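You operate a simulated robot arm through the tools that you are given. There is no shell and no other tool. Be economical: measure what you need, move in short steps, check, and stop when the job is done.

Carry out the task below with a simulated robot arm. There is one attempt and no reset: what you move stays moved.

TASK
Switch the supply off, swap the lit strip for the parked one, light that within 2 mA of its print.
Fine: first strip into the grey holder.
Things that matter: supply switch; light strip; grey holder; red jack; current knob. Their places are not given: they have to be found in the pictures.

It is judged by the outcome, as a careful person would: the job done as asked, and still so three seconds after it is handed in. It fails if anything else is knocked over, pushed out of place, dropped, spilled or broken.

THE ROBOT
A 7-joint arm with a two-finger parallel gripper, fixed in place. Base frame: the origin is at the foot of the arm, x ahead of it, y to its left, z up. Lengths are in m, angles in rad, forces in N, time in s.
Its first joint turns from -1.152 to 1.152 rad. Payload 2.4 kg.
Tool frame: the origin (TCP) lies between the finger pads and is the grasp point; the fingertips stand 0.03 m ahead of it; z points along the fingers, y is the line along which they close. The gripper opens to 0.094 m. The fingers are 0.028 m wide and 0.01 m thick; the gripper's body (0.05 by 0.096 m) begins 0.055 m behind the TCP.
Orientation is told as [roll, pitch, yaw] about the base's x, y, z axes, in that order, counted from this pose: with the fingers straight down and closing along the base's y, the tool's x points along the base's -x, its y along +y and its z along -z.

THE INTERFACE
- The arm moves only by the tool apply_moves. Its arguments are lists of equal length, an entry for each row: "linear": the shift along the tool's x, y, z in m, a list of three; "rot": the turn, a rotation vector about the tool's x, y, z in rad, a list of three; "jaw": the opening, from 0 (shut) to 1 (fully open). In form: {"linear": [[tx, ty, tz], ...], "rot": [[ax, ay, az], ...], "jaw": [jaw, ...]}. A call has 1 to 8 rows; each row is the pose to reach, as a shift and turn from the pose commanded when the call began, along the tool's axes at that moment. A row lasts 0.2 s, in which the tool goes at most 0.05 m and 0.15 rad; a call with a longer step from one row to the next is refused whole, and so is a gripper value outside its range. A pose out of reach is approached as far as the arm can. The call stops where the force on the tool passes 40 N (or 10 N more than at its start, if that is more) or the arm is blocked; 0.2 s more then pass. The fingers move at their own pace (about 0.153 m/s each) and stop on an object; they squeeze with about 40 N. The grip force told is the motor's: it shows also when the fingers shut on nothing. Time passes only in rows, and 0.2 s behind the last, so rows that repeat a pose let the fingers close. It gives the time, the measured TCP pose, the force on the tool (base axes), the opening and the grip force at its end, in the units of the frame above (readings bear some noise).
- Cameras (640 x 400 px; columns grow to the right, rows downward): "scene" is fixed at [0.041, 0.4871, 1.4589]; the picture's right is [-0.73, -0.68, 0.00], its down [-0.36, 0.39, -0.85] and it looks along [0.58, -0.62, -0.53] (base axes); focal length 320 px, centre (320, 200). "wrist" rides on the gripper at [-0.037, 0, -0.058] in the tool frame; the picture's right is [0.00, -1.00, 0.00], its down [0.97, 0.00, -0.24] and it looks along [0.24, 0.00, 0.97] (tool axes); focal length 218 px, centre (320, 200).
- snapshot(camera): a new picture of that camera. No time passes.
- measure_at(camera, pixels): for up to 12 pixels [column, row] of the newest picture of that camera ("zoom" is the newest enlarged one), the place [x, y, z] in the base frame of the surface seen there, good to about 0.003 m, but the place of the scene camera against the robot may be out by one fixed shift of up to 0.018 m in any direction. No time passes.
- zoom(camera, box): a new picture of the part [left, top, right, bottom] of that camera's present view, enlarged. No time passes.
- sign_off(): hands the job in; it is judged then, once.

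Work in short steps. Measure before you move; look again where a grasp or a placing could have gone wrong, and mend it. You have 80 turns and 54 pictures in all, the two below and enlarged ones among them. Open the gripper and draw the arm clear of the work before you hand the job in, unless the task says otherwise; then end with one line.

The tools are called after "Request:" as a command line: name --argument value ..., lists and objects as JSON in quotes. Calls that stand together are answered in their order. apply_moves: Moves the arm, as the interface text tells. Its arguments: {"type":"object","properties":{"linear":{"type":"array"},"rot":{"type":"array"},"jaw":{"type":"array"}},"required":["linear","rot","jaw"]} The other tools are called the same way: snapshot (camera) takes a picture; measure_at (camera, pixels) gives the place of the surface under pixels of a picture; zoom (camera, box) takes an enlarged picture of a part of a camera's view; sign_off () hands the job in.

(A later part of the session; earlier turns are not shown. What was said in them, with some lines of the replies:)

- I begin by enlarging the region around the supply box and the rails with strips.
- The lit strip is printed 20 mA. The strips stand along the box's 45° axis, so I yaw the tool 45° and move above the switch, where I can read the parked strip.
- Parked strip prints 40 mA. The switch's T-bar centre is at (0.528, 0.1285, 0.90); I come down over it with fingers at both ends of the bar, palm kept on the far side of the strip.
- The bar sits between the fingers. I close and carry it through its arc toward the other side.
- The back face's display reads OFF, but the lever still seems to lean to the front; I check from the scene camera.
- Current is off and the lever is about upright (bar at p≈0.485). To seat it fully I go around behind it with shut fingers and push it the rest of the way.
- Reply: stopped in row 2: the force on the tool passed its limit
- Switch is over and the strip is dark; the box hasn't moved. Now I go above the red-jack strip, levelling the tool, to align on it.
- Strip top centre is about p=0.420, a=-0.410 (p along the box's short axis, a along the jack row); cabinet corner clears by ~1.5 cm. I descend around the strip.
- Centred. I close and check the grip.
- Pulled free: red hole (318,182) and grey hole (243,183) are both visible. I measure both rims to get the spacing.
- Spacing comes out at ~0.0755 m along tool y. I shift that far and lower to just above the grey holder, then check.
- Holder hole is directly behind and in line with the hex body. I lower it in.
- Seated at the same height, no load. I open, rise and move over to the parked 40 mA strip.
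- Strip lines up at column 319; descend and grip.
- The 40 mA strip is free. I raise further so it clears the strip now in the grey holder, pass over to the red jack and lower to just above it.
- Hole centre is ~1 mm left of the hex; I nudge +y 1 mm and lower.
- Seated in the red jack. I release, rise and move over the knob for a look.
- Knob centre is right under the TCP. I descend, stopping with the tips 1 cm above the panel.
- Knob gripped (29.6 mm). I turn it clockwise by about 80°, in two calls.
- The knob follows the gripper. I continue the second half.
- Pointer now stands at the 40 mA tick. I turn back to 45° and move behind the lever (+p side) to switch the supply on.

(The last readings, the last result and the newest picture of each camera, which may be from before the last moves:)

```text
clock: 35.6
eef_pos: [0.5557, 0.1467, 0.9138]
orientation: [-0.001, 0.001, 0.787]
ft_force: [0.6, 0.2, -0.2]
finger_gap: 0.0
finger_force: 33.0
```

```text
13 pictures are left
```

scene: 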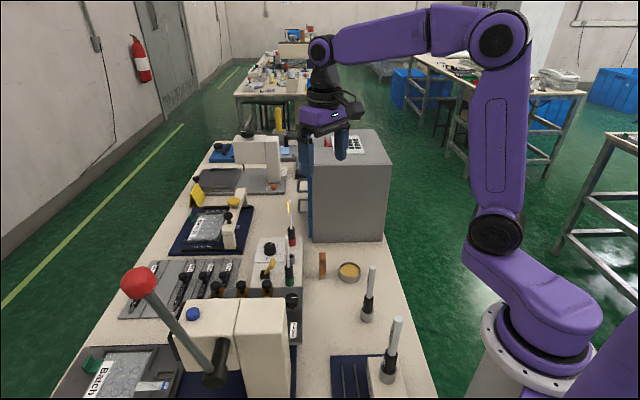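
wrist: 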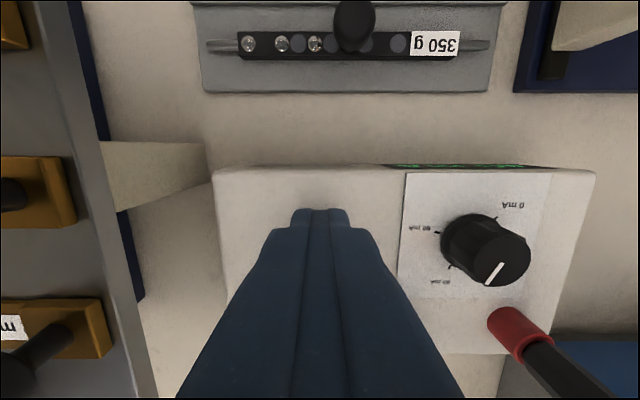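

No resisting force; the lever seems to have gone over. I back off toward +p and look at display and lever.

Request:
apply_moves --linear '[[-0.03, 0, 0], [-0.04, 0, -0.04], [-0.06, -0.02, -0.08], [-0.09, -0.05, -0.1]]' --rot '[[0, 0, 0], [0, 0, 0], [0, 0, 0], [0, 0, 0]]' --jaw '[0, 0, 0, 0.3]'

Request:
snapshot --camera "wrist"

Request:
zoom --camera "scene" --box '[250, 190, 330, 290]'

```text
clock: 36.6
eef_pos: [0.6504, 0.1775, 1.0128]
orientation: [0.003, 0.004, 0.784]
ft_force: [-0.3, -0.6, 0.4]
finger_gap: 0.0281
finger_force: 0.3
```

```text
12 pictures are left
```

wrist: 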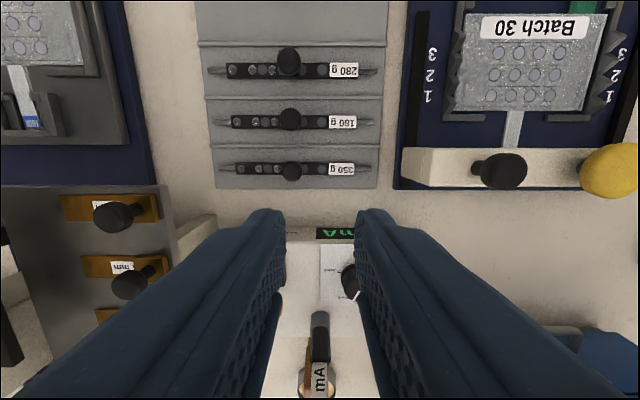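

```text
4.00 times, centred on (290, 240) of scene
```

zoom: 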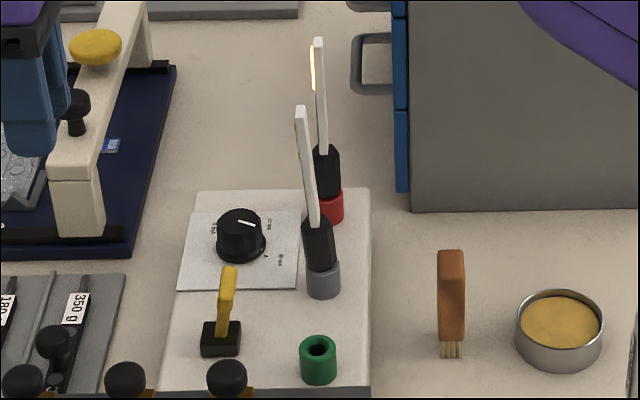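

The 40 mA strip is lit. I move so the rear display is visible between opened fingers.

Request:
apply_moves --linear '[[0, 0, -0.03], [0, -0.04, -0.03], [0, -0.07, -0.03]]' --rot '[[0, 0, 0], [0, 0, 0], [0, 0, 0]]' --jaw '[0.3, 0.7, 1]'

Request:
snapshot --camera "wrist"

```text
clock: 37.4
eef_pos: [0.669, 0.1406, 1.0435]
orientation: [0.002, 0.002, 0.787]
ft_force: [-0.1, 0.0, -0.1]
finger_gap: 0.094
finger_force: 0.0
out of reach, approached as far as the arm can: row 2, 3
```

```text
10 pictures are left
```

wrist: 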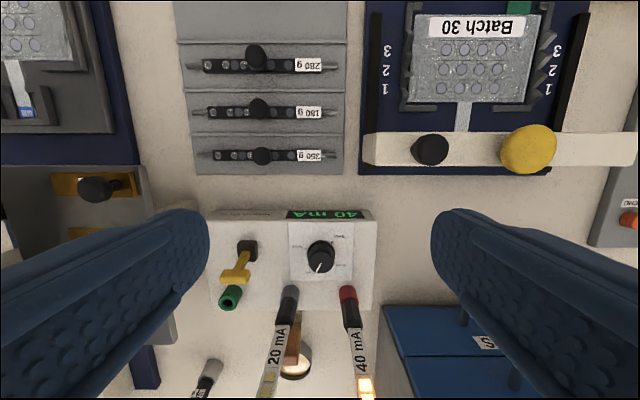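

Request:
zoom --camera "wrist" --box '[205, 200, 385, 330]'

Request:
measure_at --camera "wrist" --pixels '[[235, 276], [248, 248], [289, 292], [346, 292], [285, 310], [349, 310], [276, 345], [360, 350]]'

```text
3.08 times, centred on (295, 265) of wrist
```

zoom: 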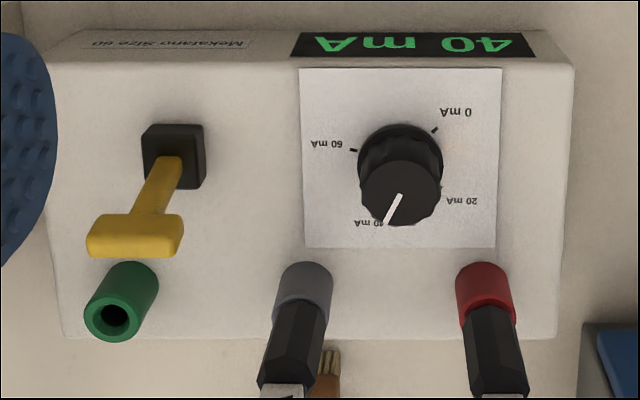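

```text
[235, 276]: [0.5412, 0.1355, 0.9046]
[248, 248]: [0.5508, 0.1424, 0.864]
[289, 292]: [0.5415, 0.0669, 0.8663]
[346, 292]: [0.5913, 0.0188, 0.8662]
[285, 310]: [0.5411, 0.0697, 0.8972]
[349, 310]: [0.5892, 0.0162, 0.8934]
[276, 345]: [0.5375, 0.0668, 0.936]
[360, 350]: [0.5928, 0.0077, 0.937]
```

Display reads 40 mA and the target strip is lit. The lever is only a little past centre, so I seat it fully: first move back behind it with fingers shut.

Request:
apply_moves --linear '[[0.012, 0.03, 0], [0.025, 0.06, 0], [0.037, 0.09, 0], [0.049, 0.118, 0], [0.049, 0.118, 0]]' --rot '[[0, 0, 0], [0, 0, 0], [0, 0, 0], [0, 0, 0], [0, 0, 0]]' --jaw '[0.7, 0.3, 0, 0, 0]'

```text
clock: 38.6
eef_pos: [0.5507, 0.1884, 1.0408]
orientation: [0.001, 0.001, 0.785]
ft_force: [-0.4, -0.6, 0.3]
finger_gap: 0.0
finger_force: 33.0
```

Request:
apply_moves --linear '[[-0.008, -0.03, 0], [-0.008, -0.03, 0.045], [-0.008, -0.03, 0.09], [-0.008, -0.03, 0.127], [0.005, -0.03, 0.127], [0.018, -0.03, 0.127], [0.028, -0.03, 0.127], [0.0355, -0.03, 0.127]]' --rot '[[0, 0, 0], [0, 0, 0], [0, 0, 0], [0, 0, 0], [0, 0, 0], [0, 0, 0], [0, 0, 0], [0, 0, 0]]' --jaw '[0, 0, 0, 0, 0, 0, 0, 0]'

Request:
apply_moves --linear '[[-0.02, 0, 0], [-0.03, 0, -0.04], [-0.035, 0, -0.08], [-0.035, 0, -0.12], [-0.035, 0, -0.16]]' --rot '[[0, 0, 0], [0, 0, 0], [0, 0, 0], [0, 0, 0], [0, 0, 0]]' --jaw '[0, 0, 0, 0, 0.5]'

Request:
zoom --camera "scene" --box '[250, 190, 330, 290]'

```text
clock: 40.4
eef_pos: [0.5476, 0.1427, 0.9146]
orientation: [0.0, 0.0, 0.786]
ft_force: [0.6, 0.5, -0.6]
finger_gap: 0.0001
finger_force: 33.1
```

```text
clock: 41.6
eef_pos: [0.5727, 0.1667, 1.0753]
orientation: [-0.002, 0.002, 0.785]
ft_force: [-0.1, 0.9, -0.3]
finger_gap: 0.0471
finger_force: 0.1
```

```text
4.00 times, centred on (290, 240) of scene
```

zoom: 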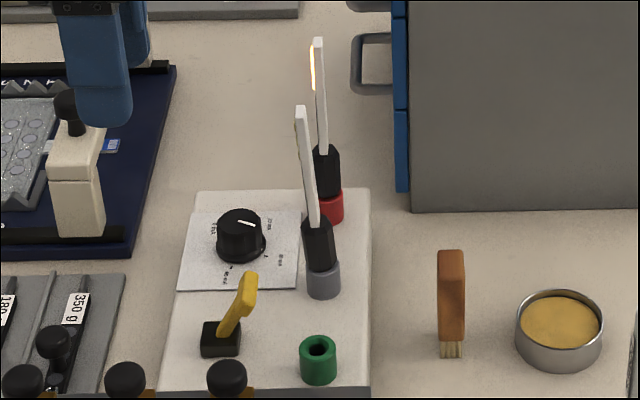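

Lever is now in its original ON position. The strip in the grey holder looks slightly tilted; I look closer.

Request:
zoom --camera "scene" --box '[313, 190, 353, 270]'

Request:
snapshot --camera "wrist"

```text
5.00 times, centred on (333, 230) of scene
```

zoom: 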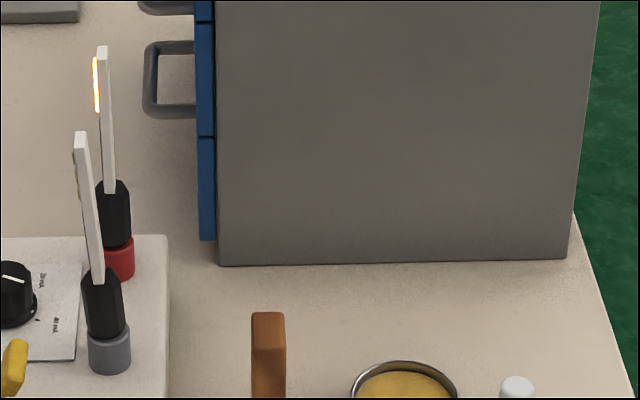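

```text
6 pictures are left
```

wrist: 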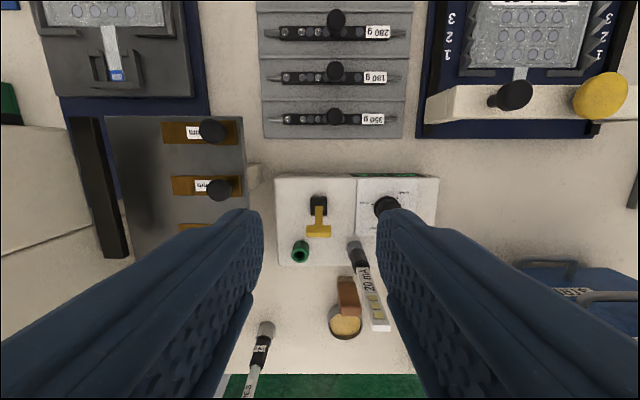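

Request:
measure_at --camera "wrist" --pixels '[[378, 326], [384, 327], [360, 262], [357, 247], [371, 296]]'

Request:
zoom --camera "wrist" --box '[335, 230, 395, 335]'

```text
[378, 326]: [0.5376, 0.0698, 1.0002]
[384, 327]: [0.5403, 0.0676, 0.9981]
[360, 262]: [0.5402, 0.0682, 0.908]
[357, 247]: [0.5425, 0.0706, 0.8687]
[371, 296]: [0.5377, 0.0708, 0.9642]
```

```text
3.81 times, centred on (365, 282) of wrist
```

zoom: 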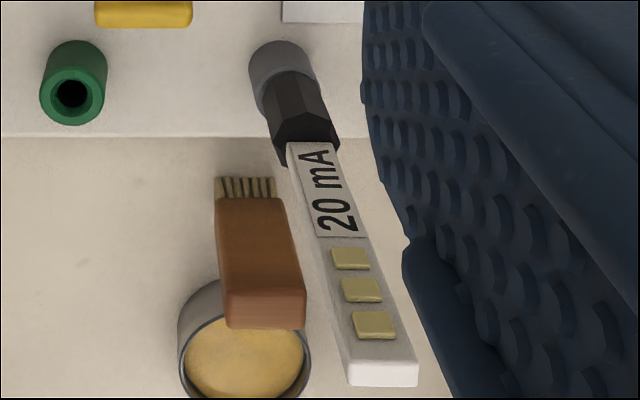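

The 20 mA strip is fully down in the grey holder (top at z≈1.00, same as when it was in the jack), with only a few degrees of lean, so I leave it. I draw the arm clear and take a last look.

Request:
apply_moves --linear '[[0, 0, -0.04], [0, 0, -0.08], [0.02, 0, -0.1]]' --rot '[[0, 0, 0], [0, 0, 0], [0, 0, 0]]' --jaw '[0.7, 1, 1]'

Request:
snapshot --camera "wrist"

Request:
snapshot --camera "scene"

```text
clock: 42.4
eef_pos: [0.557, 0.1513, 1.1742]
orientation: [-0.002, 0.002, 0.786]
ft_force: [0.2, 0.6, -0.4]
finger_gap: 0.0943
finger_force: 0.0
```

```text
4 pictures are left
```

wrist: 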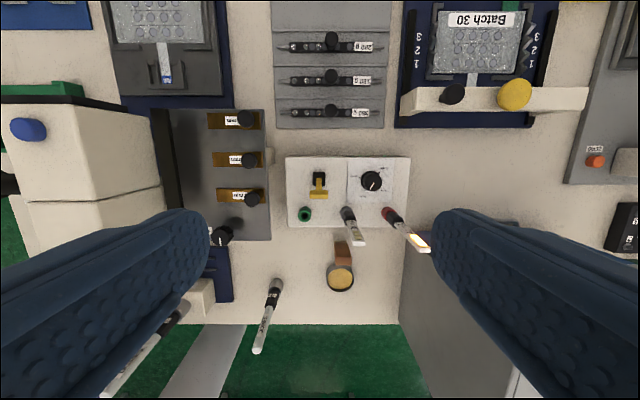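

```text
3 pictures are left
```

scene: 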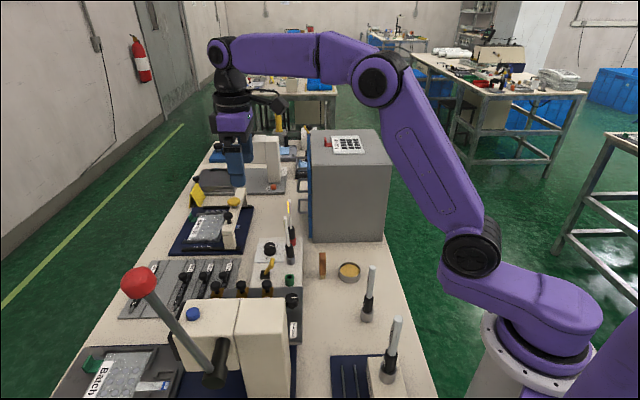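

Nothing else has moved. The 40 mA strip is lit and the arm is clear, so I hand in.

Request:
sign_off

```text
The job is handed in.
```

I switched the supply off, moved the 20 mA strip into the grey holder and put the parked 40 mA strip in the red jack. Switched back on, that strip is lit and the display reads 40 mA; the 20 mA strip is fully seated but leans a few degrees.
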